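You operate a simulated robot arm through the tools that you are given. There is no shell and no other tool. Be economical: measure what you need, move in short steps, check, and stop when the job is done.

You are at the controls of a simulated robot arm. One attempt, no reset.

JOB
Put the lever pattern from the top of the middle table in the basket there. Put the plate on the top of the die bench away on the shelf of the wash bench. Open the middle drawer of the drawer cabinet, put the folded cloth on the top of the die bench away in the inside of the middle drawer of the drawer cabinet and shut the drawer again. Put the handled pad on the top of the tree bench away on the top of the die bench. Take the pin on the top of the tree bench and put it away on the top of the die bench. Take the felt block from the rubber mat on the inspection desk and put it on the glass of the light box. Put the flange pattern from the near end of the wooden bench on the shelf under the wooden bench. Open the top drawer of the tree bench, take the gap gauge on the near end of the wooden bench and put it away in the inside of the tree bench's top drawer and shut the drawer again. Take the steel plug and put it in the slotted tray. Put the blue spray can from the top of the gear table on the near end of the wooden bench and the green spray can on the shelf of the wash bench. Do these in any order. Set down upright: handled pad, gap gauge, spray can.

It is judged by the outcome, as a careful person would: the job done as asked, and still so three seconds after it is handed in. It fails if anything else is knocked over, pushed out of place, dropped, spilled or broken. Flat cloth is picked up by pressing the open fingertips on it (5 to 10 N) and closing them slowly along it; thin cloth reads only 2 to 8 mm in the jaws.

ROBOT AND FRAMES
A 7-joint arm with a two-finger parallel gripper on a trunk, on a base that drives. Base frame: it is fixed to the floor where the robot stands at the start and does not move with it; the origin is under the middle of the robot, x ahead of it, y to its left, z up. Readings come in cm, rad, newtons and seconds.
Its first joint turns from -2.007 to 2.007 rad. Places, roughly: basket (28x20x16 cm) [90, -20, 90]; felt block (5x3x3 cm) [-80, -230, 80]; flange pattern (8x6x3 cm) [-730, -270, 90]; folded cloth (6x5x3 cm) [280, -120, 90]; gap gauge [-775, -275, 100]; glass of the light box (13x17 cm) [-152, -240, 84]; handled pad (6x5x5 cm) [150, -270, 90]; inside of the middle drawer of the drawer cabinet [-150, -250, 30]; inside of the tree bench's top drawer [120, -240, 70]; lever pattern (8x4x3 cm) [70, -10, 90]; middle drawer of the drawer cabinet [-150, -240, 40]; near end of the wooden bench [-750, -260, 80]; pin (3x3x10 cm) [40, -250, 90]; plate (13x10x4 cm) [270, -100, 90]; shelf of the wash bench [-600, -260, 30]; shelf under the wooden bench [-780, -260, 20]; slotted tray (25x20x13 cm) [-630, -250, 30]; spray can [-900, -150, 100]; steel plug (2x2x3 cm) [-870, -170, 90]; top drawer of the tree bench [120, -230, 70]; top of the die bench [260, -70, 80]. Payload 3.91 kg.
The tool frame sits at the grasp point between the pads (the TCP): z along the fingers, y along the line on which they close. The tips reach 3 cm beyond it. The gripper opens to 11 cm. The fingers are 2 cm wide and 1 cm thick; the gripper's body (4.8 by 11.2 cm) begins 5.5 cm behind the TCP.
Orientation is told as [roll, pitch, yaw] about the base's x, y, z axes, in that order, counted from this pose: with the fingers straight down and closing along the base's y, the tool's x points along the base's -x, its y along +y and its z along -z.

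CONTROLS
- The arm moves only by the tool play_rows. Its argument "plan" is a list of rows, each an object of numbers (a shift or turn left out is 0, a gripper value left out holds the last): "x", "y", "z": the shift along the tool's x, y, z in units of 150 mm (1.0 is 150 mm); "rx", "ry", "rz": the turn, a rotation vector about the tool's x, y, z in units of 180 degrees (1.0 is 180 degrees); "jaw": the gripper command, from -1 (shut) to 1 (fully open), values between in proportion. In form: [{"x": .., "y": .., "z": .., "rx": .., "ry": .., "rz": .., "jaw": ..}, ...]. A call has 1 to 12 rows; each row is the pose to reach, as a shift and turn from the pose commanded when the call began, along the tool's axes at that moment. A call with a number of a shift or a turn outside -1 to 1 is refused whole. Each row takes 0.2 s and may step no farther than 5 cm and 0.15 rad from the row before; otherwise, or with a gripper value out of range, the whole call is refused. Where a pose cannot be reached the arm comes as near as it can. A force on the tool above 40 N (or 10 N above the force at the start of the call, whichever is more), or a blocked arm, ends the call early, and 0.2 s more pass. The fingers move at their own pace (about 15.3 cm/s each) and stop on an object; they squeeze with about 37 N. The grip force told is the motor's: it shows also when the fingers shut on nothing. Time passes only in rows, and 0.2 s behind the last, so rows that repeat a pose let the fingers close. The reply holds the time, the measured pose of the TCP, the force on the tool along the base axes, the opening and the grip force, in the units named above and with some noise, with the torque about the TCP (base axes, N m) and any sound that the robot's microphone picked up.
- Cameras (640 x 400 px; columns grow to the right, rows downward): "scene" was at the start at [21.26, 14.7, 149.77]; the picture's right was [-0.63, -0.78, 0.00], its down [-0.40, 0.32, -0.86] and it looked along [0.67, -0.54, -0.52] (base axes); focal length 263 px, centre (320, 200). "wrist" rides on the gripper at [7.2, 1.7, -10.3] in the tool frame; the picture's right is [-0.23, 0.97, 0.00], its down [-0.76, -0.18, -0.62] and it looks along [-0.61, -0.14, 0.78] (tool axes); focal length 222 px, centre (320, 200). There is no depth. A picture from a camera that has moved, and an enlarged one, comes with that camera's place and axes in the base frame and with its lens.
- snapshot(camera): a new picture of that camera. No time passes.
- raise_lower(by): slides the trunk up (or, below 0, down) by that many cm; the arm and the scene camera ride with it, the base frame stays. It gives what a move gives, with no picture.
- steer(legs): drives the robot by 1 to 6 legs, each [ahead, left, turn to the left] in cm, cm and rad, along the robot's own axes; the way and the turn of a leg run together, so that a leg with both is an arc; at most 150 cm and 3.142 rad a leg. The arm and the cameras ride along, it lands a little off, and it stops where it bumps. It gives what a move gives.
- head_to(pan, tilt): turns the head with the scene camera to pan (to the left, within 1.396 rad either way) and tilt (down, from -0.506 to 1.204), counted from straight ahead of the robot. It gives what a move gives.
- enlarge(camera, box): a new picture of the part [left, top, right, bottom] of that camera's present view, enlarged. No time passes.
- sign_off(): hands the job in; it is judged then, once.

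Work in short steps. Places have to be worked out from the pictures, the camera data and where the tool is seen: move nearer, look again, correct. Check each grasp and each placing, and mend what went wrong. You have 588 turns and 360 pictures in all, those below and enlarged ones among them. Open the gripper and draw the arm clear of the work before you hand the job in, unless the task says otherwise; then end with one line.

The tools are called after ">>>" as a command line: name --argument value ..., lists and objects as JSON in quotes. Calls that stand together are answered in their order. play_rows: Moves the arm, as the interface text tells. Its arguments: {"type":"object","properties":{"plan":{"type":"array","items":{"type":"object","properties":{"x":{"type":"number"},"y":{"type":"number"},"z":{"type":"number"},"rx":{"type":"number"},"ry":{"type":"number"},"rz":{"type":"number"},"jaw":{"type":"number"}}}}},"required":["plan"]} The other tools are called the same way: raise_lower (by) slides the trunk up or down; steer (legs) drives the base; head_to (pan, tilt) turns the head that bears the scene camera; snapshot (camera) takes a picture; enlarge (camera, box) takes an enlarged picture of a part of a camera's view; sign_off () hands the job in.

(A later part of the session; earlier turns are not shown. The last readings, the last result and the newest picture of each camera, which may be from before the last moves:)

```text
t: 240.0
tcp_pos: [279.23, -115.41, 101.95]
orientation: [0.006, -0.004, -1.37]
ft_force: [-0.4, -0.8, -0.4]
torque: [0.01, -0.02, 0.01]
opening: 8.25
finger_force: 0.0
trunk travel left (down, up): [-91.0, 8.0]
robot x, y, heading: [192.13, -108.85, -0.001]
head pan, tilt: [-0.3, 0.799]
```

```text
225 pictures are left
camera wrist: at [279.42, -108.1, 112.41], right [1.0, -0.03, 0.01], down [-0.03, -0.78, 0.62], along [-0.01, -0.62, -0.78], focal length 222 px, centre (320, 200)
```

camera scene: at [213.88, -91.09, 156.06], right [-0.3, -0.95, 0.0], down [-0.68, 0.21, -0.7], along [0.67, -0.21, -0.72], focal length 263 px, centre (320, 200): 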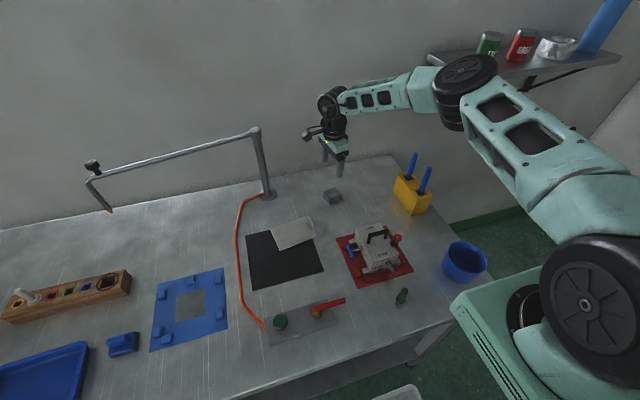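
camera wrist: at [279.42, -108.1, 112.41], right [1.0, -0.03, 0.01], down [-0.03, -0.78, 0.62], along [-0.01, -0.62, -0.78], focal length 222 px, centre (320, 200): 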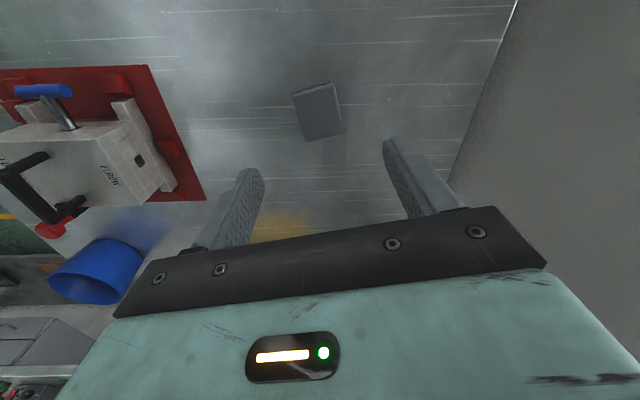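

Directly above the cloth. I descend until the tips are just above the bench and close slowly on the stack's sides.

>>> play_rows --plan '[{"z": 0.3}, {"z": 0.6}, {"z": 0.8}, {"z": 0.89}]'

>>> snapshot --camera "wrist"

```text
t: 241.0
tcp_pos: [279.37, -115.47, 88.68]
orientation: [0.007, -0.002, -1.37]
ft_force: [-0.4, 0.2, 0.1]
torque: [0.01, -0.02, -0.02]
opening: 8.24
finger_force: 0.0
trunk travel left (down, up): [-91.0, 8.0]
robot x, y, heading: [191.59, -109.05, -0.003]
head pan, tilt: [-0.3, 0.799]
```

```text
224 pictures are left
camera wrist: at [279.56, -108.08, 99.07], right [1.0, -0.03, 0.01], down [-0.03, -0.78, 0.62], along [-0.01, -0.62, -0.78], focal length 222 px, centre (320, 200)
```

wrist: 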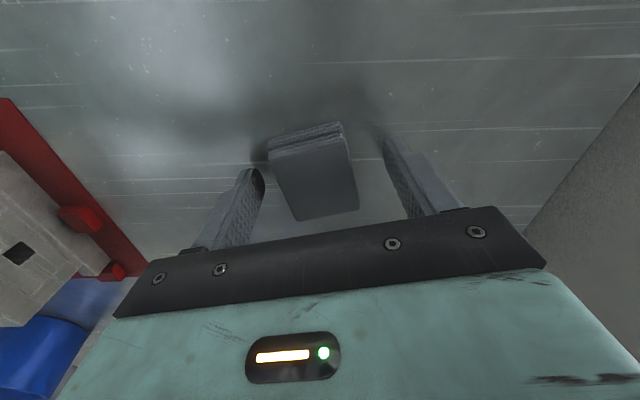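

>>> play_rows --plan '[{"jaw": 0.2}, {"jaw": 0.0}, {"jaw": -0.2}, {"jaw": -0.5}, {"jaw": -1}, {"jaw": -1}, {"jaw": -1, "z": -0.1}, {"jaw": -1, "z": -0.3}, {"jaw": -1, "z": -0.5}]'

>>> snapshot --camera "wrist"

```text
t: 243.0
tcp_pos: [279.17, -115.43, 96.23]
orientation: [0.004, -0.001, -1.371]
ft_force: [-0.6, -0.5, -0.1]
torque: [-0.03, -0.01, 0.0]
opening: 4.87
finger_force: 37.5
trunk travel left (down, up): [-91.0, 8.0]
robot x, y, heading: [191.95, -109.46, 0.005]
head pan, tilt: [-0.3, 0.799]
```

```text
223 pictures are left
camera wrist: at [279.36, -108.1, 106.54], right [1.0, -0.03, 0.01], down [-0.03, -0.78, 0.62], along [-0.01, -0.62, -0.78], focal length 222 px, centre (320, 200)
```

wrist: 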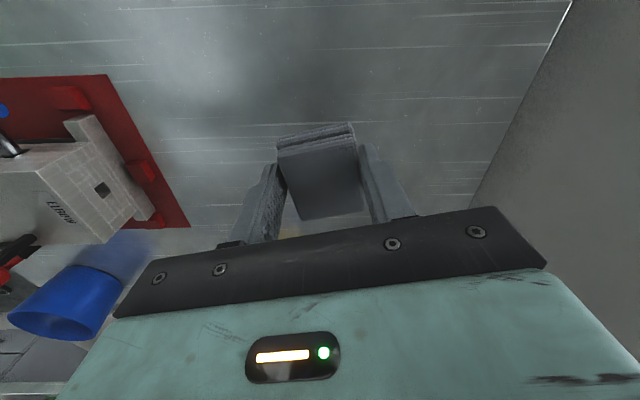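

The cloth is held. I lift it, retract, and drive toward the drawer cabinet.

>>> play_rows --plan '[{"z": -0.3}, {"z": -0.6}, {"z": -0.9}, {"z": -1.0}, {"z": -1.0, "y": -0.3}, {"z": -1.0, "y": -0.6}, {"z": -1.0, "y": -0.9}]'

>>> play_rows --plan '[{"z": -0.1, "y": -0.3}, {"z": -0.3, "y": -0.5}, {"z": -0.5, "y": -0.7}, {"z": -0.6, "y": -0.9}]'

>>> snapshot --camera "scene"

```text
t: 244.6
tcp_pos: [265.81, -118.29, 111.27]
orientation: [0.006, -0.002, -1.373]
ft_force: [0.8, -0.2, -0.1]
torque: [-0.04, 0.0, 0.02]
opening: 4.9
finger_force: 37.1
trunk travel left (down, up): [-91.0, 8.0]
robot x, y, heading: [191.91, -109.15, 0.004]
head pan, tilt: [-0.3, 0.799]
```

```text
t: 245.6
tcp_pos: [252.71, -120.81, 120.07]
orientation: [0.005, -0.002, -1.371]
ft_force: [-0.7, -0.7, 0.3]
torque: [-0.01, 0.03, 0.02]
opening: 4.84
finger_force: 37.2
trunk travel left (down, up): [-91.0, 8.0]
robot x, y, heading: [191.87, -108.84, -0.002]
head pan, tilt: [-0.3, 0.799]
```

```text
222 pictures are left
camera scene: at [213.94, -91.07, 156.04], right [-0.3, -0.96, 0.0], down [-0.69, 0.21, -0.7], along [0.67, -0.21, -0.72], focal length 263 px, centre (320, 200)
```

scene: 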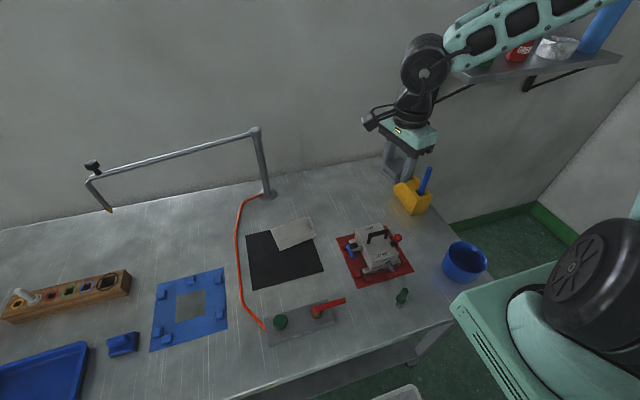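

>>> steer --legs '[[-37, -22, 0], [0, 0, -1.5708], [0, -150, 0], [0, -150, 0]]'

>>> head_to --pan -0.1 --tilt 0.7

>>> snapshot --camera "scene"

```text
t: 266.0
tcp_pos: [-152.54, -189.63, 119.95]
orientation: [0.007, -0.001, -2.925]
ft_force: [-0.1, 0.0, -0.2]
torque: [-0.02, -0.03, -0.01]
opening: 4.87
finger_force: 36.9
trunk travel left (down, up): [-91.0, 8.0]
robot x, y, heading: [-142.32, -128.46, -1.557]
head pan, tilt: [-0.3, 0.799]
```

```text
t: 266.7
tcp_pos: [-152.83, -189.57, 120.02]
orientation: [0.006, -0.002, -2.925]
ft_force: [-0.4, -0.4, -1.5]
torque: [0.01, -0.01, -0.05]
opening: 4.9
finger_force: 37.6
trunk travel left (down, up): [-91.0, 8.0]
robot x, y, heading: [-142.14, -128.21, -1.556]
head pan, tilt: [-0.099, 0.7]
```

```text
221 pictures are left
camera scene: at [-121.88, -151.14, 156.88], right [-1.0, 0.08, 0.0], down [0.05, 0.64, -0.76], along [-0.06, -0.76, -0.64], focal length 263 px, centre (320, 200)
```

scene: 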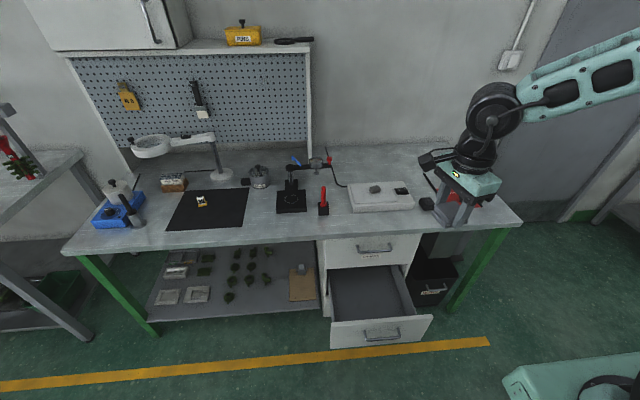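

The drawer's interior spans x -164…-133 and y -222…-197. I move above it at height, then lower the trunk.

>>> play_rows --plan '[{"y": 0.3}, {"y": 0.6}, {"y": 0.9}, {"y": 1.0, "x": 0.015}]'

>>> play_rows --plan '[{"y": 0.11}, {"y": 0.11}]'

>>> raise_lower --by -35

>>> snapshot --camera "scene"

>>> snapshot --camera "wrist"

```text
t: 267.7
tcp_pos: [-149.48, -204.29, 120.07]
orientation: [0.005, -0.001, -2.926]
ft_force: [-0.1, -0.6, -0.3]
torque: [0.02, 0.01, 0.0]
opening: 4.87
finger_force: 37.1
trunk travel left (down, up): [-91.0, 8.0]
robot x, y, heading: [-141.9, -128.52, -1.558]
head pan, tilt: [-0.099, 0.7]
```

```text
t: 268.3
tcp_pos: [-149.02, -205.67, 120.13]
orientation: [0.005, -0.002, -2.924]
ft_force: [0.3, -0.7, -0.7]
torque: [-0.04, -0.01, -0.03]
opening: 4.86
finger_force: 37.2
trunk travel left (down, up): [-91.0, 8.0]
robot x, y, heading: [-141.79, -128.94, -1.556]
head pan, tilt: [-0.099, 0.7]
```

```text
t: 271.7
tcp_pos: [-148.95, -205.72, 85.14]
orientation: [0.006, -0.001, -2.925]
ft_force: [-0.3, 0.1, -1.2]
torque: [0.01, -0.03, -0.03]
opening: 4.89
finger_force: 37.0
trunk travel left (down, up): [-56.0, 43.0]
robot x, y, heading: [-141.63, -128.65, -1.555]
head pan, tilt: [-0.099, 0.7]
```

```text
220 pictures are left
camera scene: at [-121.87, -151.14, 121.88], right [-1.0, 0.08, 0.0], down [0.05, 0.64, -0.76], along [-0.06, -0.76, -0.64], focal length 263 px, centre (320, 200)
```

scene: 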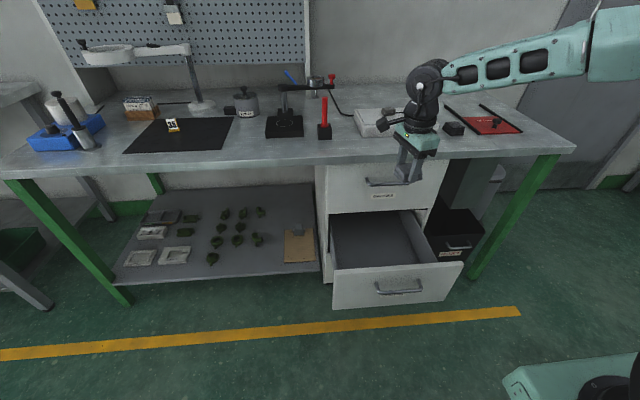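

```text
219 pictures are left
camera wrist: at [-141.49, -205.73, 95.49], right [-0.01, -1.0, 0.01], down [-0.78, 0.01, 0.62], along [-0.62, 0.0, -0.78], focal length 222 px, centre (320, 200)
```

wrist: 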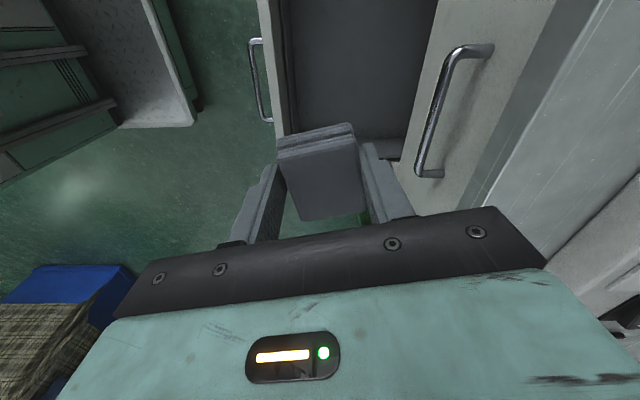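

Interior center is about y -209 and the panel top is z≈57. I shift to y=-208 and lower the trunk another 32 cm.

>>> play_rows --plan '[{"y": 0.15, "x": -0.03}]'

>>> raise_lower --by -32

>>> snapshot --camera "scene"

>>> snapshot --camera "wrist"

```text
t: 272.1
tcp_pos: [-148.83, -207.99, 85.17]
orientation: [0.005, 0.0, -2.926]
ft_force: [-0.2, 0.1, 0.4]
torque: [-0.02, 0.01, 0.02]
opening: 4.89
finger_force: 36.9
trunk travel left (down, up): [-56.0, 43.0]
robot x, y, heading: [-142.1, -128.6, -1.553]
head pan, tilt: [-0.099, 0.7]
```

```text
t: 275.3
tcp_pos: [-149.0, -207.93, 53.18]
orientation: [0.006, -0.001, -2.925]
ft_force: [-0.5, 0.1, -0.4]
torque: [0.02, -0.02, 0.01]
opening: 4.88
finger_force: 36.2
trunk travel left (down, up): [-24.0, 75.0]
robot x, y, heading: [-141.92, -128.81, -1.553]
head pan, tilt: [-0.099, 0.7]
```

```text
218 pictures are left
camera scene: at [-121.87, -151.13, 89.88], right [-1.0, 0.08, 0.0], down [0.05, 0.64, -0.76], along [-0.06, -0.76, -0.64], focal length 263 px, centre (320, 200)
```

scene: 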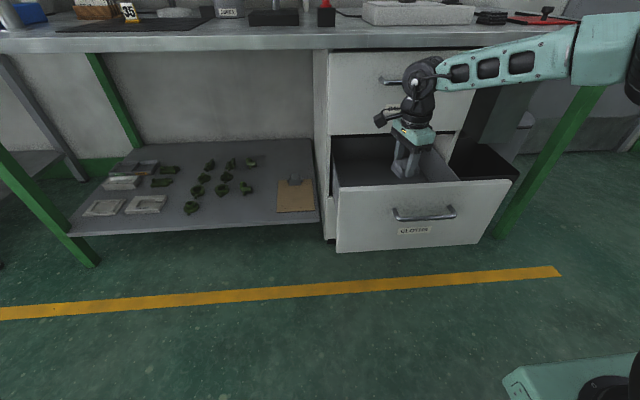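

```text
217 pictures are left
camera wrist: at [-141.5, -208.07, 63.51], right [-0.01, -1.0, 0.01], down [-0.78, 0.01, 0.62], along [-0.62, 0.0, -0.78], focal length 222 px, centre (320, 200)
```

wrist: 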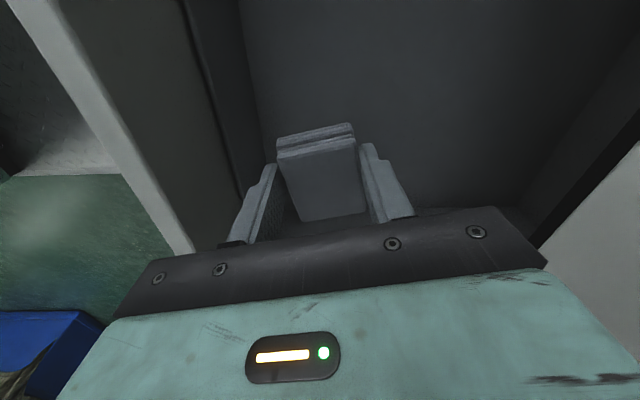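

>>> play_rows --plan '[{"z": 0.1}, {"z": 0.2}, {"z": 0.27}, {"z": 0.3}]'

>>> play_rows --plan '[{"z": 0.03}, {"z": 0.06}, {"z": 0.09}, {"z": 0.12}]'

>>> snapshot --camera "wrist"

```text
t: 276.3
tcp_pos: [-148.96, -208.14, 48.77]
orientation: [0.006, -0.002, -2.924]
ft_force: [-0.7, -0.2, -0.6]
torque: [0.01, 0.02, 0.0]
opening: 4.87
finger_force: 37.5
trunk travel left (down, up): [-24.0, 75.0]
robot x, y, heading: [-142.02, -128.98, -1.558]
head pan, tilt: [-0.099, 0.7]
```

```text
t: 277.3
tcp_pos: [-149.0, -208.03, 46.98]
orientation: [0.005, -0.001, -2.925]
ft_force: [0.3, -0.1, -1.4]
torque: [-0.02, 0.0, 0.0]
opening: 4.88
finger_force: 36.2
trunk travel left (down, up): [-24.0, 75.0]
robot x, y, heading: [-141.86, -128.6, -1.555]
head pan, tilt: [-0.099, 0.7]
```

```text
216 pictures are left
camera wrist: at [-141.53, -208.11, 57.26], right [-0.01, -1.0, 0.01], down [-0.78, 0.01, 0.62], along [-0.62, 0.0, -0.78], focal length 222 px, centre (320, 200)
```

wrist: 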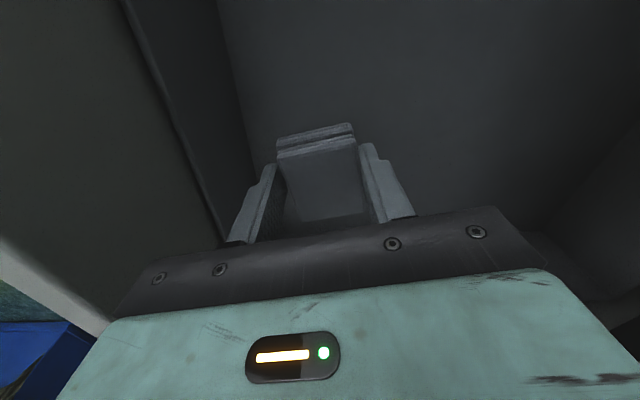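

>>> play_rows --plan '[{"z": 0.04}, {"z": 0.08}, {"z": 0.12}, {"z": 0.16}]'

>>> play_rows --plan '[{"z": 0.04}, {"z": 0.08}, {"z": 0.12}]'

>>> snapshot --camera "scene"

```text
t: 278.3
tcp_pos: [-149.08, -207.99, 44.47]
orientation: [0.005, 0.0, -2.926]
ft_force: [0.7, 0.1, -0.7]
torque: [-0.02, 0.02, -0.03]
opening: 4.87
finger_force: 36.6
trunk travel left (down, up): [-24.0, 75.0]
robot x, y, heading: [-141.89, -128.55, -1.558]
head pan, tilt: [-0.099, 0.7]
```

```text
t: 279.1
tcp_pos: [-148.98, -208.18, 42.58]
orientation: [0.004, -0.001, -2.925]
ft_force: [-0.4, 0.2, -0.9]
torque: [-0.01, 0.0, -0.03]
opening: 4.87
finger_force: 37.2
trunk travel left (down, up): [-24.0, 75.0]
robot x, y, heading: [-142.1, -128.74, -1.556]
head pan, tilt: [-0.099, 0.7]
```

```text
215 pictures are left
camera scene: at [-121.87, -151.13, 89.88], right [-1.0, 0.08, 0.0], down [0.05, 0.64, -0.76], along [-0.06, -0.76, -0.64], focal length 263 px, centre (320, 200)
```

scene: 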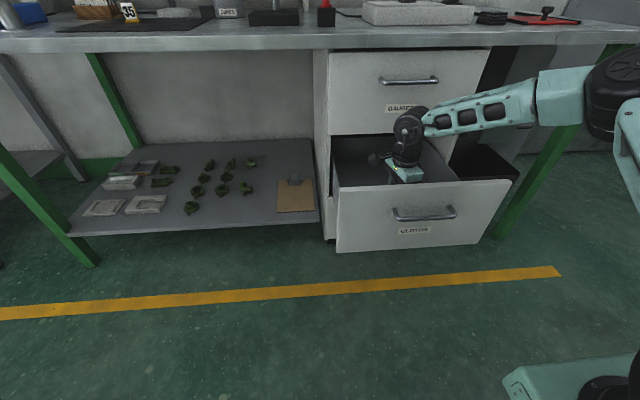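

>>> play_rows --plan '[{"z": 0.03}, {"z": 0.06}, {"z": 0.09}]'

>>> enlarge --camera "scene" --box '[320, 90, 540, 260]'

```text
t: 279.9
tcp_pos: [-148.87, -208.02, 41.11]
orientation: [0.004, 0.0, -2.925]
ft_force: [0.1, 0.1, 0.2]
torque: [0.01, -0.01, 0.01]
opening: 4.9
finger_force: 37.0
trunk travel left (down, up): [-24.0, 75.0]
robot x, y, heading: [-142.43, -128.48, -1.555]
head pan, tilt: [-0.099, 0.7]
```

```text
2.35 times, centred on (430, 175) of scene
camera zoom: at [-121.87, -151.13, 89.88], right [-1.0, 0.08, 0.0], down [0.05, 0.64, -0.76], along [-0.06, -0.76, -0.64], focal length 618 px, centre (61, 259)
```

zoom: 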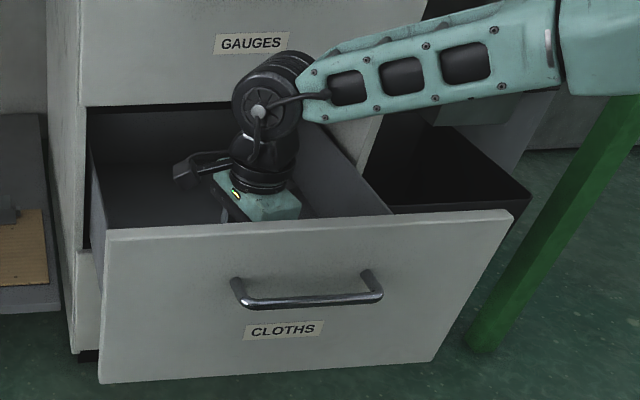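

>>> play_rows --plan '[{"z": 0.03}, {"z": 0.06}, {"z": 0.09}, {"z": 0.12}]'

```text
t: 280.9
tcp_pos: [-148.92, -208.07, 39.56]
orientation: [0.006, 0.0, -2.926]
ft_force: [-0.2, 0.2, -0.8]
torque: [0.03, -0.03, -0.01]
opening: 4.88
finger_force: 37.0
trunk travel left (down, up): [-24.0, 75.0]
robot x, y, heading: [-141.6, -128.89, -1.551]
head pan, tilt: [-0.099, 0.7]
```

>>> play_rows --plan '[{"z": 0.03}, {"z": 0.06}, {"z": 0.09}, {"z": 0.12}]'

>>> enlarge --camera "scene" --box '[320, 90, 540, 260]'

>>> snapshot --camera "wrist"

```text
t: 281.9
tcp_pos: [-148.94, -208.13, 37.58]
orientation: [0.005, -0.002, -2.924]
ft_force: [0.4, 0.3, -0.2]
torque: [0.01, 0.0, 0.03]
opening: 4.89
finger_force: 36.9
trunk travel left (down, up): [-24.0, 75.0]
robot x, y, heading: [-141.8, -128.8, -1.556]
head pan, tilt: [-0.099, 0.7]
```

```text
2.35 times, centred on (430, 175) of scene
camera zoom: at [-121.87, -151.13, 89.88], right [-1.0, 0.08, 0.0], down [0.05, 0.64, -0.76], along [-0.06, -0.76, -0.64], focal length 618 px, centre (61, 259)
```

zoom: 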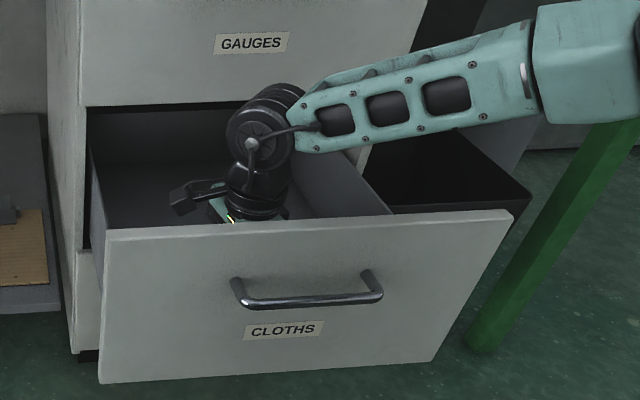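

```text
212 pictures are left
camera wrist: at [-141.55, -208.18, 47.99], right [-0.01, -1.0, 0.01], down [-0.78, 0.01, 0.62], along [-0.62, 0.0, -0.78], focal length 222 px, centre (320, 200)
```

wrist: 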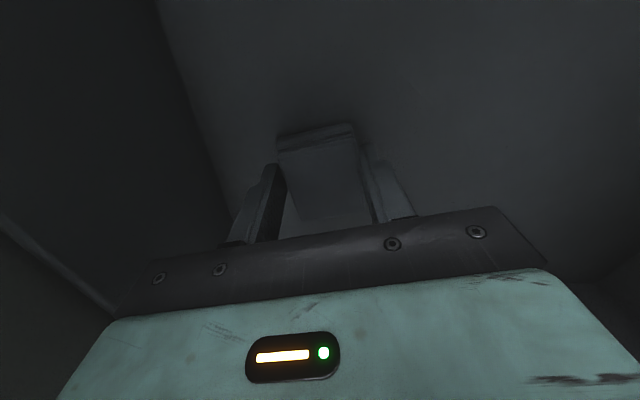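

The forearm is getting close to the drawer's side wall. I raise the trunk 15 cm so the elbow stands higher, then go down again with the arm.

>>> raise_lower --by 15

>>> play_rows --plan '[{"z": 0.2}, {"z": 0.4}, {"z": 0.6}, {"z": 0.8}, {"z": 0.95}]'

>>> enlarge --camera "scene" --box '[320, 130, 580, 330]'

```text
t: 283.6
tcp_pos: [-148.96, -208.1, 52.6]
orientation: [0.006, -0.002, -2.924]
ft_force: [-0.2, -0.1, -0.6]
torque: [0.01, 0.02, -0.02]
opening: 4.88
finger_force: 36.7
trunk travel left (down, up): [-39.0, 60.0]
robot x, y, heading: [-141.96, -128.47, -1.558]
head pan, tilt: [-0.099, 0.7]
```

```text
t: 284.9
tcp_pos: [-149.01, -208.23, 38.19]
orientation: [0.005, -0.002, -2.925]
ft_force: [0.1, -0.6, -0.7]
torque: [0.0, 0.01, 0.03]
opening: 4.9
finger_force: 36.5
trunk travel left (down, up): [-39.0, 60.0]
robot x, y, heading: [-142.26, -128.72, -1.554]
head pan, tilt: [-0.099, 0.7]
```

```text
2.00 times, centred on (450, 230) of scene
camera zoom: at [-121.87, -151.13, 104.88], right [-1.0, 0.08, 0.0], down [0.05, 0.64, -0.76], along [-0.06, -0.76, -0.64], focal length 526 px, centre (60, 140)
```

zoom: 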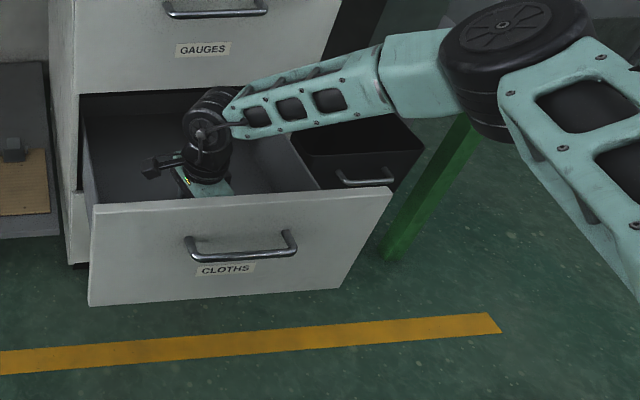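

The forearm is well above the wall now. I continue down slowly until the cloth touches.

>>> play_rows --plan '[{"z": 0.04}, {"z": 0.07}, {"z": 0.1}, {"z": 0.13}]'

```text
t: 285.9
tcp_pos: [-148.93, -208.17, 36.44]
orientation: [0.004, -0.001, -2.925]
ft_force: [-0.2, -0.8, -1.0]
torque: [0.01, 0.01, -0.03]
opening: 4.88
finger_force: 37.0
trunk travel left (down, up): [-39.0, 60.0]
robot x, y, heading: [-142.03, -128.78, -1.553]
head pan, tilt: [-0.099, 0.7]
```

>>> play_rows --plan '[{"z": 0.03}, {"z": 0.06}, {"z": 0.09}, {"z": 0.12}, {"z": 0.15}]'

>>> enlarge --camera "scene" --box '[320, 130, 580, 330]'

```text
t: 286.7
tcp_pos: [-149.04, -208.84, 35.78]
orientation: [0.018, -0.002, -2.926]
ft_force: [-0.3, -0.8, 18.1]
torque: [0.41, 0.16, 0.01]
opening: 4.89
finger_force: 37.3
trunk travel left (down, up): [-39.0, 60.0]
robot x, y, heading: [-141.99, -128.78, -1.555]
head pan, tilt: [-0.099, 0.7]
stopped in row 4: the force on the tool passed its limit (the readings are from after the stop); the commanded pose is now the measured one
```

```text
2.00 times, centred on (450, 230) of scene
camera zoom: at [-121.87, -151.08, 104.89], right [-1.0, 0.08, 0.0], down [0.05, 0.64, -0.77], along [-0.06, -0.76, -0.64], focal length 526 px, centre (60, 140)
```

zoom: 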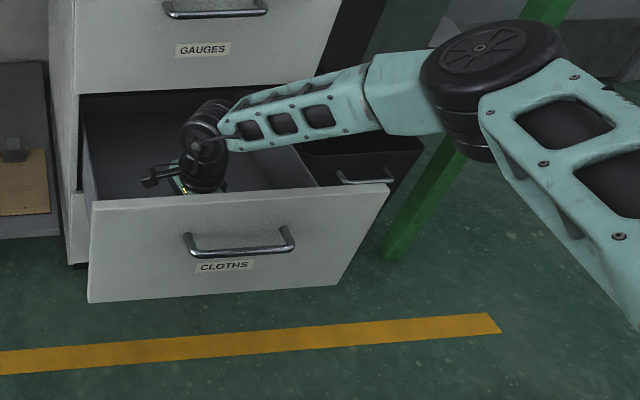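

The cloth rests on the drawer floor (z≈32). I ease up, open, and rise straight out.

>>> play_rows --plan '[{"z": -0.02}, {"z": -0.02, "jaw": -0.05}, {"z": -0.02, "jaw": 0.1}, {"z": -0.02, "jaw": 0.15}, {"z": -0.2, "jaw": 0.15}, {"z": -0.5}, {"z": -0.8}, {"z": -1.0}]'

>>> raise_lower --by 38

>>> snapshot --camera "scene"

>>> snapshot --camera "wrist"

```text
t: 288.5
tcp_pos: [-148.93, -208.59, 50.36]
orientation: [0.012, -0.001, -2.927]
ft_force: [0.2, -0.1, -1.0]
torque: [0.01, 0.03, -0.01]
opening: 6.32
finger_force: 0.0
trunk travel left (down, up): [-39.0, 60.0]
robot x, y, heading: [-141.41, -128.53, -1.553]
head pan, tilt: [-0.099, 0.7]
```

```text
t: 292.2
tcp_pos: [-149.03, -208.59, 88.38]
orientation: [0.014, 0.0, -2.926]
ft_force: [0.5, -0.5, -0.2]
torque: [-0.01, -0.03, -0.01]
opening: 6.31
finger_force: 0.0
trunk travel left (down, up): [-77.0, 22.0]
robot x, y, heading: [-141.64, -128.73, -1.555]
head pan, tilt: [-0.099, 0.7]
```

```text
209 pictures are left
camera scene: at [-121.88, -151.14, 142.88], right [-1.0, 0.08, 0.0], down [0.05, 0.64, -0.76], along [-0.06, -0.76, -0.64], focal length 263 px, centre (320, 200)
```

scene: 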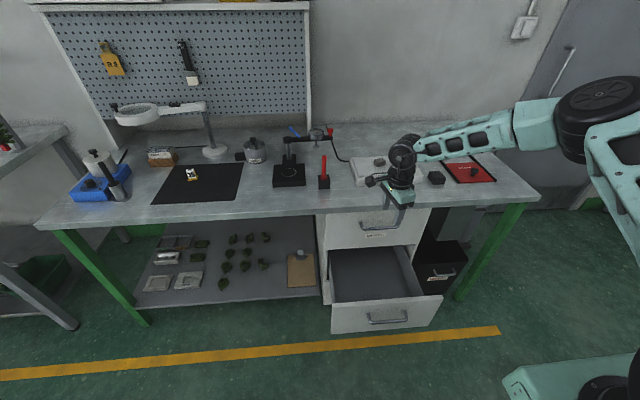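

```text
208 pictures are left
camera wrist: at [-141.5, -208.43, 98.77], right [-0.01, -1.0, 0.01], down [-0.78, 0.02, 0.62], along [-0.62, 0.0, -0.78], focal length 222 px, centre (320, 200)
```

wrist: 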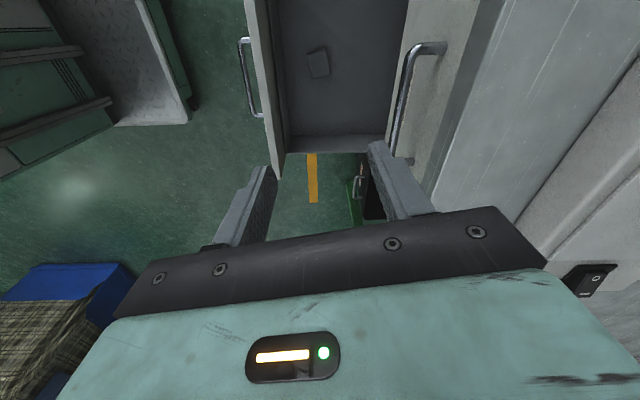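

The cloth lies in the drawer. To close it I back off, point the gripper forward again, grip the handle and push.

>>> steer --legs '[[-32, 0, -0.014]]'

>>> play_rows --plan '[{"rz": 0.035}, {"rz": 0.0686}]'

>>> play_rows --plan '[{"rx": -0.0455}, {"rx": -0.091}, {"rx": -0.1365}, {"rx": -0.182}, {"rx": -0.2275}, {"rx": -0.273}, {"rx": -0.3185}, {"rx": -0.364}, {"rx": -0.4095}, {"rx": -0.455}, {"rx": -0.5}]'

>>> raise_lower --by -40

>>> snapshot --camera "scene"

>>> snapshot --camera "wrist"

```text
t: 294.4
tcp_pos: [-150.3, -175.84, 88.41]
orientation: [0.014, -0.002, -2.939]
ft_force: [-0.8, 0.3, 0.5]
torque: [-0.03, -0.06, -0.03]
opening: 6.32
finger_force: 0.1
trunk travel left (down, up): [-77.0, 22.0]
robot x, y, heading: [-142.09, -96.23, -1.571]
head pan, tilt: [-0.099, 0.7]
```

```text
t: 294.9
tcp_pos: [-150.19, -175.86, 88.44]
orientation: [0.014, 0.001, 3.127]
ft_force: [-0.4, 0.2, 0.0]
torque: [0.0, 0.01, 0.0]
opening: 6.32
finger_force: 0.1
trunk travel left (down, up): [-77.0, 22.0]
robot x, y, heading: [-142.2, -96.5, -1.568]
head pan, tilt: [-0.099, 0.7]
```

```text
t: 297.4
tcp_pos: [-150.21, -175.84, 88.5]
orientation: [1.587, 0.001, 3.128]
ft_force: [0.0, 0.4, -0.4]
torque: [0.03, 0.0, 0.01]
opening: 6.3
finger_force: 0.1
trunk travel left (down, up): [-77.0, 22.0]
robot x, y, heading: [-142.54, -95.99, -1.575]
head pan, tilt: [-0.099, 0.7]
```

```text
t: 301.2
tcp_pos: [-150.22, -175.96, 48.5]
orientation: [1.585, 0.0, 3.128]
ft_force: [-0.8, -0.2, 0.7]
torque: [-0.01, 0.02, -0.02]
opening: 6.34
finger_force: 0.1
trunk travel left (down, up): [-37.0, 62.0]
robot x, y, heading: [-141.98, -96.36, -1.569]
head pan, tilt: [-0.099, 0.7]
```

```text
207 pictures are left
camera scene: at [-122.45, -118.9, 102.88], right [-1.0, 0.1, 0.0], down [0.06, 0.64, -0.76], along [-0.07, -0.76, -0.64], focal length 263 px, centre (320, 200)
```

scene: 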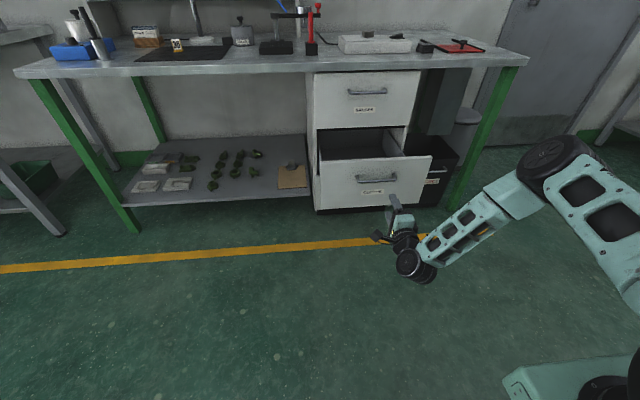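

```text
206 pictures are left
camera wrist: at [-142.85, -165.59, 49.98], right [-0.23, 0.02, 0.97], down [-0.75, 0.63, -0.19], along [-0.62, -0.78, -0.13], focal length 222 px, centre (320, 200)
```

wrist: 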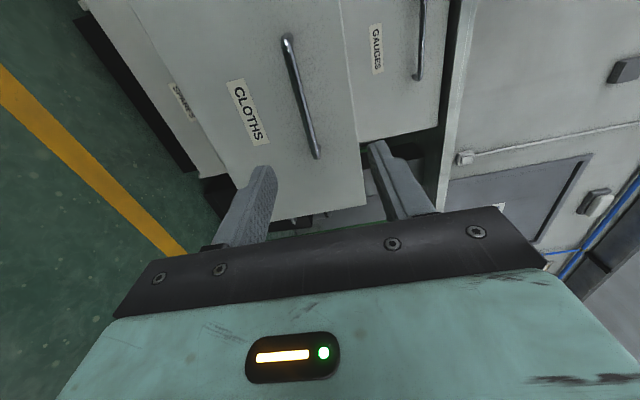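

I lower to bar height (46.6) and drive forward to enclose the bar.

>>> raise_lower --by -1.8

>>> steer --legs '[[12, 0, 0]]'

>>> snapshot --camera "wrist"

```text
t: 301.8
tcp_pos: [-150.26, -175.9, 46.6]
orientation: [1.585, 0.0, 3.127]
ft_force: [1.2, 0.6, -0.1]
torque: [0.0, 0.0, -0.02]
opening: 6.33
finger_force: 0.0
trunk travel left (down, up): [-35.2, 63.8]
robot x, y, heading: [-142.56, -96.09, -1.571]
head pan, tilt: [-0.099, 0.7]
```

```text
t: 303.1
tcp_pos: [-150.17, -187.96, 46.53]
orientation: [1.584, 0.0, 3.128]
ft_force: [-0.7, -0.3, -0.6]
torque: [0.01, -0.02, 0.03]
opening: 6.35
finger_force: 0.0
trunk travel left (down, up): [-35.2, 63.8]
robot x, y, heading: [-142.42, -108.07, -1.566]
head pan, tilt: [-0.099, 0.7]
```

```text
205 pictures are left
camera wrist: at [-142.74, -177.75, 48.18], right [-0.23, 0.02, 0.97], down [-0.75, 0.63, -0.19], along [-0.62, -0.78, -0.13], focal length 222 px, centre (320, 200)
```

wrist: 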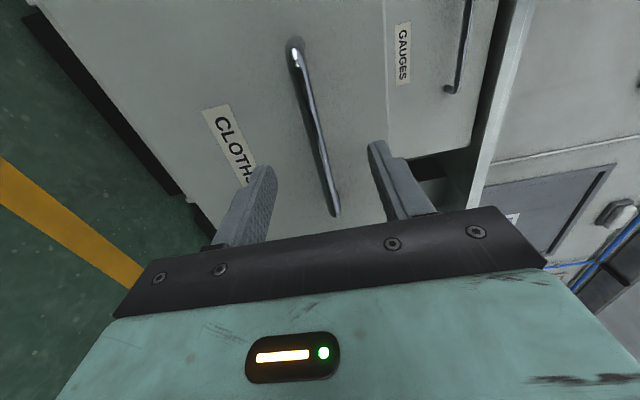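

>>> play_rows --plan '[{"z": 0.2}, {"z": 0.4}, {"z": 0.4, "jaw": -0.6}, {"z": 0.4, "jaw": -1}, {"z": 0.4, "jaw": -1}, {"z": 0.4, "jaw": -1}]'

```text
t: 304.5
tcp_pos: [-150.23, -193.98, 46.47]
orientation: [1.581, -0.002, 3.129]
ft_force: [0.0, -0.2, -17.1]
torque: [-0.08, 0.08, 0.4]
opening: 1.19
finger_force: 44.9
trunk travel left (down, up): [-35.2, 63.8]
robot x, y, heading: [-142.24, -108.07, -1.566]
head pan, tilt: [-0.099, 0.7]
```

Gripped. I push by driving 22 cm ahead, then finish with the arm.

>>> play_rows --plan '[{"y": -0.016}, {"y": -0.016}]'

>>> steer --legs '[[22, 0, 0]]'

>>> play_rows --plan '[{"z": 0.07}, {"z": 0.14}, {"z": 0.2}, {"z": 0.24}, {"z": 0.28}]'

>>> snapshot --camera "scene"

```text
t: 305.1
tcp_pos: [-150.17, -194.06, 46.51]
orientation: [1.584, 0.002, 3.129]
ft_force: [2.0, 0.2, -8.7]
torque: [0.01, 0.06, 0.23]
opening: 1.15
finger_force: 45.1
trunk travel left (down, up): [-35.2, 63.8]
robot x, y, heading: [-142.17, -108.73, -1.569]
head pan, tilt: [-0.099, 0.7]
```

```text
t: 306.8
tcp_pos: [-150.21, -216.21, 46.45]
orientation: [1.584, 0.002, 3.131]
ft_force: [20.2, -1.4, -1.3]
torque: [-0.01, 0.04, -0.4]
opening: 1.2
finger_force: 45.0
trunk travel left (down, up): [-35.2, 63.8]
robot x, y, heading: [-142.13, -130.29, -1.571]
head pan, tilt: [-0.099, 0.7]
```

```text
t: 307.8
tcp_pos: [-150.34, -219.24, 46.49]
orientation: [1.585, 0.003, 3.134]
ft_force: [-0.6, 13.5, 8.8]
torque: [-0.04, 0.09, -0.14]
opening: 1.14
finger_force: 45.7
trunk travel left (down, up): [-35.2, 63.8]
robot x, y, heading: [-142.21, -130.68, -1.571]
head pan, tilt: [-0.099, 0.7]
stopped in row 4: the force on the tool passed its limit (the readings are from after the stop); the commanded pose is now the measured one
```

```text
204 pictures are left
camera scene: at [-122.39, -153.11, 101.11], right [-1.0, 0.1, 0.0], down [0.06, 0.64, -0.77], along [-0.08, -0.76, -0.64], focal length 263 px, centre (320, 200)
```

scene: 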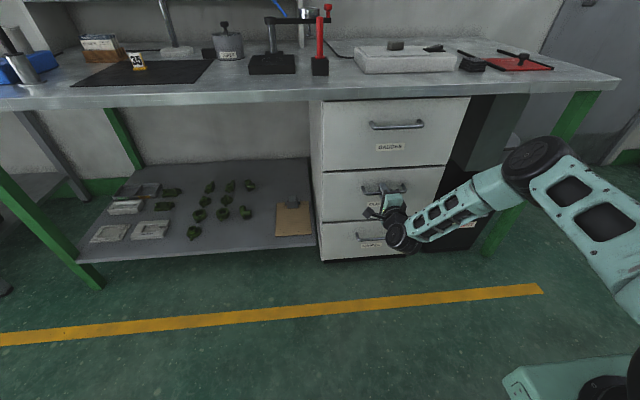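

The drawer is shut. I release and retract. Next I'll open the tree bench's top drawer, since the tool already points forward.

>>> play_rows --plan '[{"jaw": -0.4}, {"jaw": 0.0}, {"jaw": 0.0}, {"z": -0.2}, {"z": -0.4}, {"z": -0.6}, {"z": -0.8}]'

>>> raise_lower --by 25

>>> steer --legs '[[5, 0, 0], [0, 130, 0], [0, 130, 0]]'

>>> snapshot --camera "scene"

>>> snapshot --camera "wrist"

```text
t: 309.4
tcp_pos: [-150.23, -207.25, 46.26]
orientation: [1.583, 0.002, 3.134]
ft_force: [-0.9, -0.2, -0.6]
torque: [-0.02, 0.02, -0.01]
opening: 5.51
finger_force: 0.0
trunk travel left (down, up): [-35.2, 63.8]
robot x, y, heading: [-141.54, -130.32, -1.566]
head pan, tilt: [-0.099, 0.7]
```

```text
t: 311.9
tcp_pos: [-150.14, -207.19, 71.27]
orientation: [1.581, 0.002, 3.133]
ft_force: [-0.2, 0.1, 1.5]
torque: [-0.01, 0.0, 0.0]
opening: 5.49
finger_force: 0.1
trunk travel left (down, up): [-60.2, 38.8]
robot x, y, heading: [-141.71, -130.54, -1.568]
head pan, tilt: [-0.099, 0.7]
```

```text
t: 325.1
tcp_pos: [110.57, -208.6, 71.37]
orientation: [1.582, 0.001, -3.13]
ft_force: [-0.7, -0.3, -1.0]
torque: [-0.01, 0.02, 0.03]
opening: 5.49
finger_force: 0.1
trunk travel left (down, up): [-60.2, 38.8]
robot x, y, heading: [116.93, -131.45, -1.549]
head pan, tilt: [-0.099, 0.7]
```

```text
203 pictures are left
camera scene: at [137.35, -153.94, 126.08], right [-1.0, 0.08, 0.0], down [0.05, 0.64, -0.76], along [-0.06, -0.76, -0.64], focal length 263 px, centre (320, 200)
```

scene: 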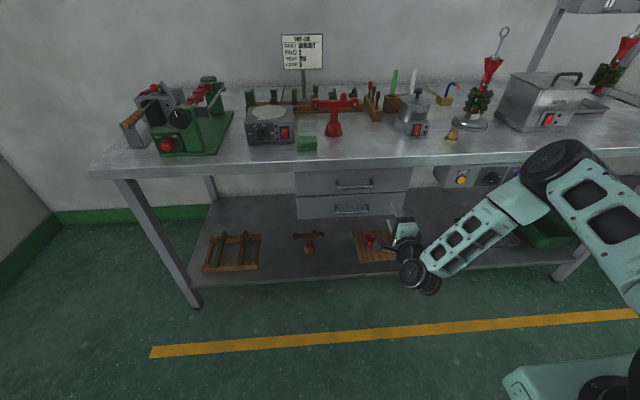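

```text
202 pictures are left
camera wrist: at [117.91, -198.17, 72.92], right [-0.23, 0.01, 0.97], down [-0.77, 0.61, -0.19], along [-0.6, -0.79, -0.13], focal length 222 px, centre (320, 200)
```

wrist: 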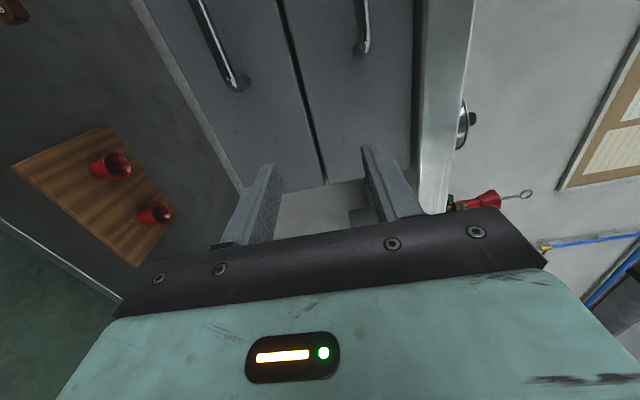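

The top drawer's handle is near (120.5,-219,76.5). I align with it and look closer.

>>> steer --legs '[[0, 10, -0.02]]'

>>> raise_lower --by 5

>>> head_to --pan -0.2 --tilt 0.6

>>> snapshot --camera "wrist"

>>> enlarge --camera "scene" --box '[230, 130, 470, 290]'

```text
t: 326.2
tcp_pos: [119.19, -208.39, 71.22]
orientation: [1.582, 0.002, 3.134]
ft_force: [-0.2, 0.2, 0.1]
torque: [-0.01, 0.02, 0.01]
opening: 5.48
finger_force: 0.1
trunk travel left (down, up): [-60.2, 38.8]
robot x, y, heading: [127.25, -131.51, -1.568]
head pan, tilt: [-0.099, 0.7]
```

```text
t: 327.2
tcp_pos: [119.29, -208.33, 76.32]
orientation: [1.582, 0.001, 3.135]
ft_force: [-0.5, 0.5, -0.4]
torque: [-0.01, -0.02, 0.03]
opening: 5.52
finger_force: 0.1
trunk travel left (down, up): [-65.2, 33.8]
robot x, y, heading: [127.22, -131.0, -1.566]
head pan, tilt: [-0.099, 0.7]
```

```text
t: 327.8
tcp_pos: [119.23, -208.35, 76.41]
orientation: [1.581, 0.0, 3.132]
ft_force: [-0.4, 0.4, -0.7]
torque: [-0.02, -0.02, -0.02]
opening: 5.5
finger_force: 0.0
trunk travel left (down, up): [-65.2, 33.8]
robot x, y, heading: [127.46, -131.17, -1.573]
head pan, tilt: [-0.201, 0.6]
```

```text
201 pictures are left
camera wrist: at [126.61, -198.06, 77.92], right [-0.23, 0.01, 0.97], down [-0.76, 0.63, -0.19], along [-0.61, -0.78, -0.13], focal length 222 px, centre (320, 200)
```

wrist: 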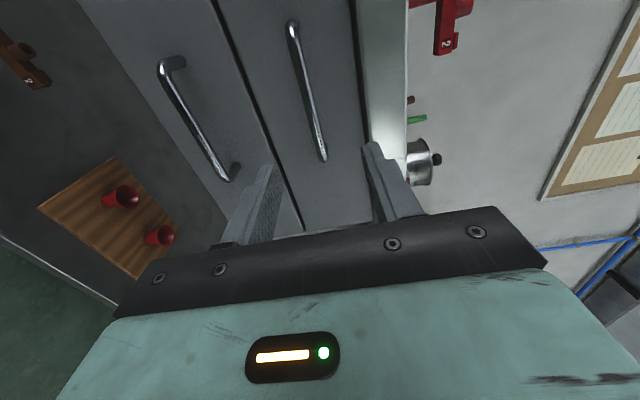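

```text
2.50 times, centred on (350, 210) of scene
camera zoom: at [146.07, -154.45, 131.94], right [-0.98, 0.2, 0.0], down [0.11, 0.55, -0.82], along [-0.16, -0.81, -0.57], focal length 657 px, centre (245, 175)
```

zoom: 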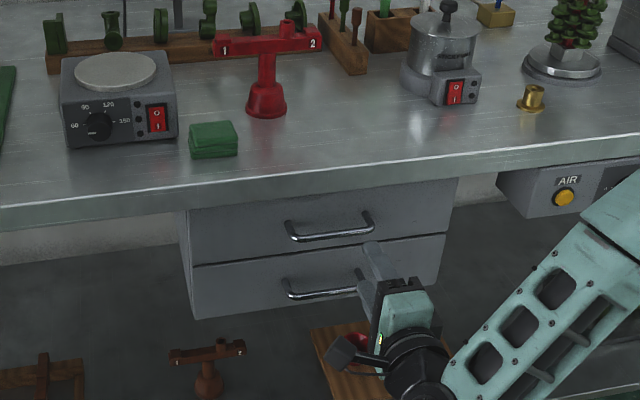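

The bar is near (121,-221,75.8), just under the bench top. I narrow the jaws to 3.5 cm, correct height, and advance.

>>> play_rows --plan '[{"x": 0.1, "y": -0.035, "jaw": -0.36}, {"x": 0.1, "y": -0.035, "z": 0.25}, {"x": 0.1, "y": -0.035, "z": 0.5}, {"x": 0.1, "y": -0.035, "z": 0.62}]'

>>> snapshot --camera "wrist"

>>> enlarge --camera "scene" --box '[270, 170, 430, 290]'

```text
t: 328.8
tcp_pos: [120.55, -217.8, 75.89]
orientation: [1.58, 0.001, 3.133]
ft_force: [-0.9, -0.5, -0.2]
torque: [-0.03, 0.0, 0.0]
opening: 3.52
finger_force: 0.0
trunk travel left (down, up): [-65.2, 33.8]
robot x, y, heading: [127.62, -131.33, -1.572]
head pan, tilt: [-0.201, 0.6]
```

```text
199 pictures are left
camera wrist: at [127.89, -207.44, 77.52], right [-0.23, 0.01, 0.97], down [-0.76, 0.63, -0.19], along [-0.61, -0.78, -0.13], focal length 222 px, centre (320, 200)
```

wrist: 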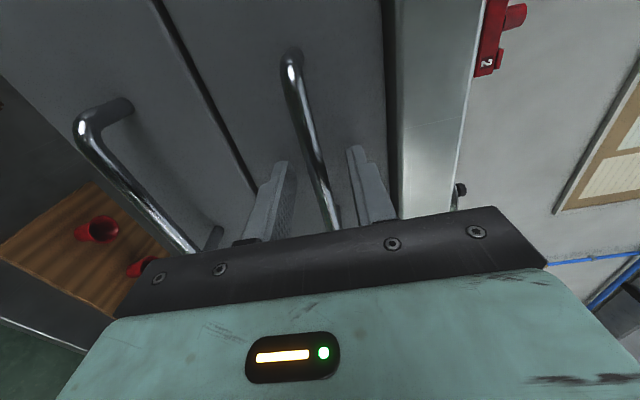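

```text
3.33 times, centred on (350, 230) of scene
camera zoom: at [146.06, -154.45, 131.94], right [-0.98, 0.2, 0.0], down [0.11, 0.55, -0.83], along [-0.16, -0.81, -0.56], focal length 876 px, centre (220, 100)
```

zoom: 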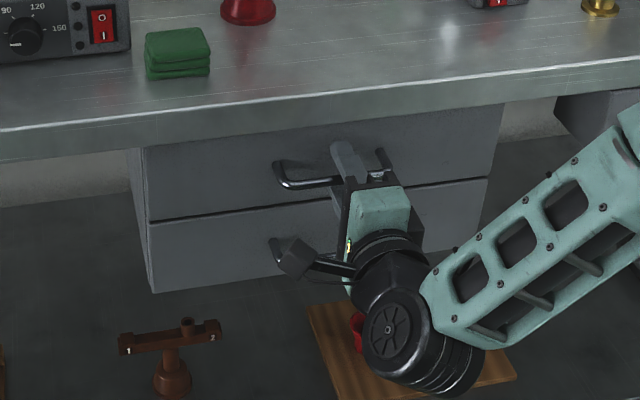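

The bar runs between the fingers. I advance 1.5 cm and close.

>>> play_rows --plan '[{"z": 0.06}, {"z": 0.11}, {"z": 0.11, "jaw": -0.7}, {"z": 0.11, "jaw": -1}, {"z": 0.11, "jaw": -1}]'

```text
t: 329.4
tcp_pos: [120.52, -218.44, 75.83]
orientation: [1.575, 0.002, 3.133]
ft_force: [-3.4, 16.8, 8.7]
torque: [0.1, -0.05, 0.06]
opening: 3.13
finger_force: 0.1
trunk travel left (down, up): [-65.2, 33.8]
robot x, y, heading: [126.99, -131.58, -1.569]
head pan, tilt: [-0.201, 0.6]
stopped in row 2: the force on the tool passed its limit (the readings are from after the stop); the commanded pose is now the measured one
```

The tips touched the drawer front, so the bar is already within the jaws. I ease back 3 mm and close.

>>> play_rows --plan '[{"z": -0.02}, {"z": -0.02, "jaw": -0.7}, {"z": -0.02, "jaw": -1}, {"z": -0.02, "jaw": -1}, {"z": -0.02, "jaw": -1}]'

>>> snapshot --camera "wrist"

```text
t: 330.6
tcp_pos: [120.56, -218.4, 76.1]
orientation: [1.581, 0.001, 3.134]
ft_force: [2.6, -0.2, 33.5]
torque: [0.12, 0.06, 0.13]
opening: 0.96
finger_force: 44.7
trunk travel left (down, up): [-65.2, 33.8]
robot x, y, heading: [127.04, -131.19, -1.569]
head pan, tilt: [-0.201, 0.6]
```

```text
197 pictures are left
camera wrist: at [127.94, -208.01, 77.63], right [-0.23, 0.01, 0.97], down [-0.76, 0.63, -0.19], along [-0.61, -0.78, -0.13], focal length 222 px, centre (320, 200)
```

wrist: 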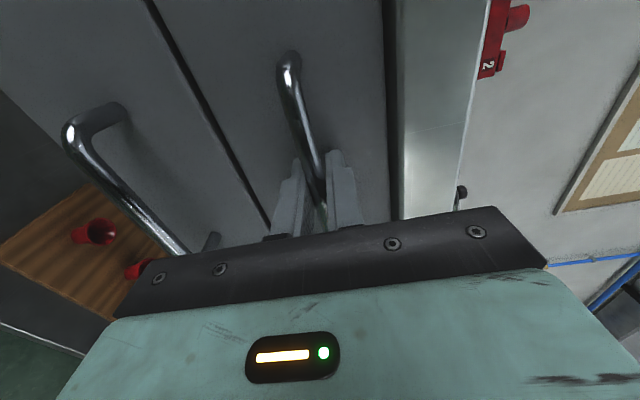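

Gripped on the bar. I relieve the vertical load and pull the drawer out with the arm, then with the base.

>>> play_rows --plan '[{"y": 0.02}, {"y": 0.02, "z": -0.1}, {"y": 0.02, "z": -0.2}, {"y": 0.02, "z": -0.3}]'

>>> steer --legs '[[-18, 0, 0]]'

>>> snapshot --camera "scene"

```text
t: 331.6
tcp_pos: [120.54, -213.59, 76.05]
orientation: [1.578, 0.004, 3.134]
ft_force: [8.2, -0.8, 37.2]
torque: [0.15, 0.19, -0.78]
opening: 0.96
finger_force: 44.8
trunk travel left (down, up): [-65.2, 33.8]
robot x, y, heading: [127.73, -131.89, -1.57]
head pan, tilt: [-0.201, 0.6]
```

```text
t: 333.1
tcp_pos: [120.52, -195.47, 76.07]
orientation: [1.579, 0.002, 3.135]
ft_force: [4.9, 0.1, 36.1]
torque: [0.13, 0.13, -0.05]
opening: 0.97
finger_force: 44.7
trunk travel left (down, up): [-65.2, 33.8]
robot x, y, heading: [127.19, -113.41, -1.57]
head pan, tilt: [-0.201, 0.6]
```

```text
196 pictures are left
camera scene: at [146.07, -136.07, 131.98], right [-0.98, 0.2, 0.0], down [0.11, 0.55, -0.83], along [-0.16, -0.81, -0.56], focal length 263 px, centre (320, 200)
```

scene: 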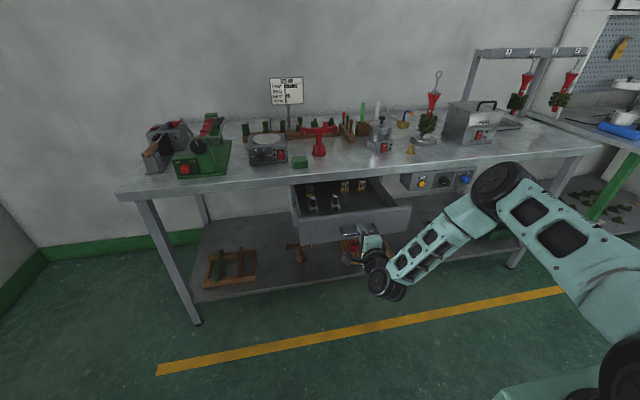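

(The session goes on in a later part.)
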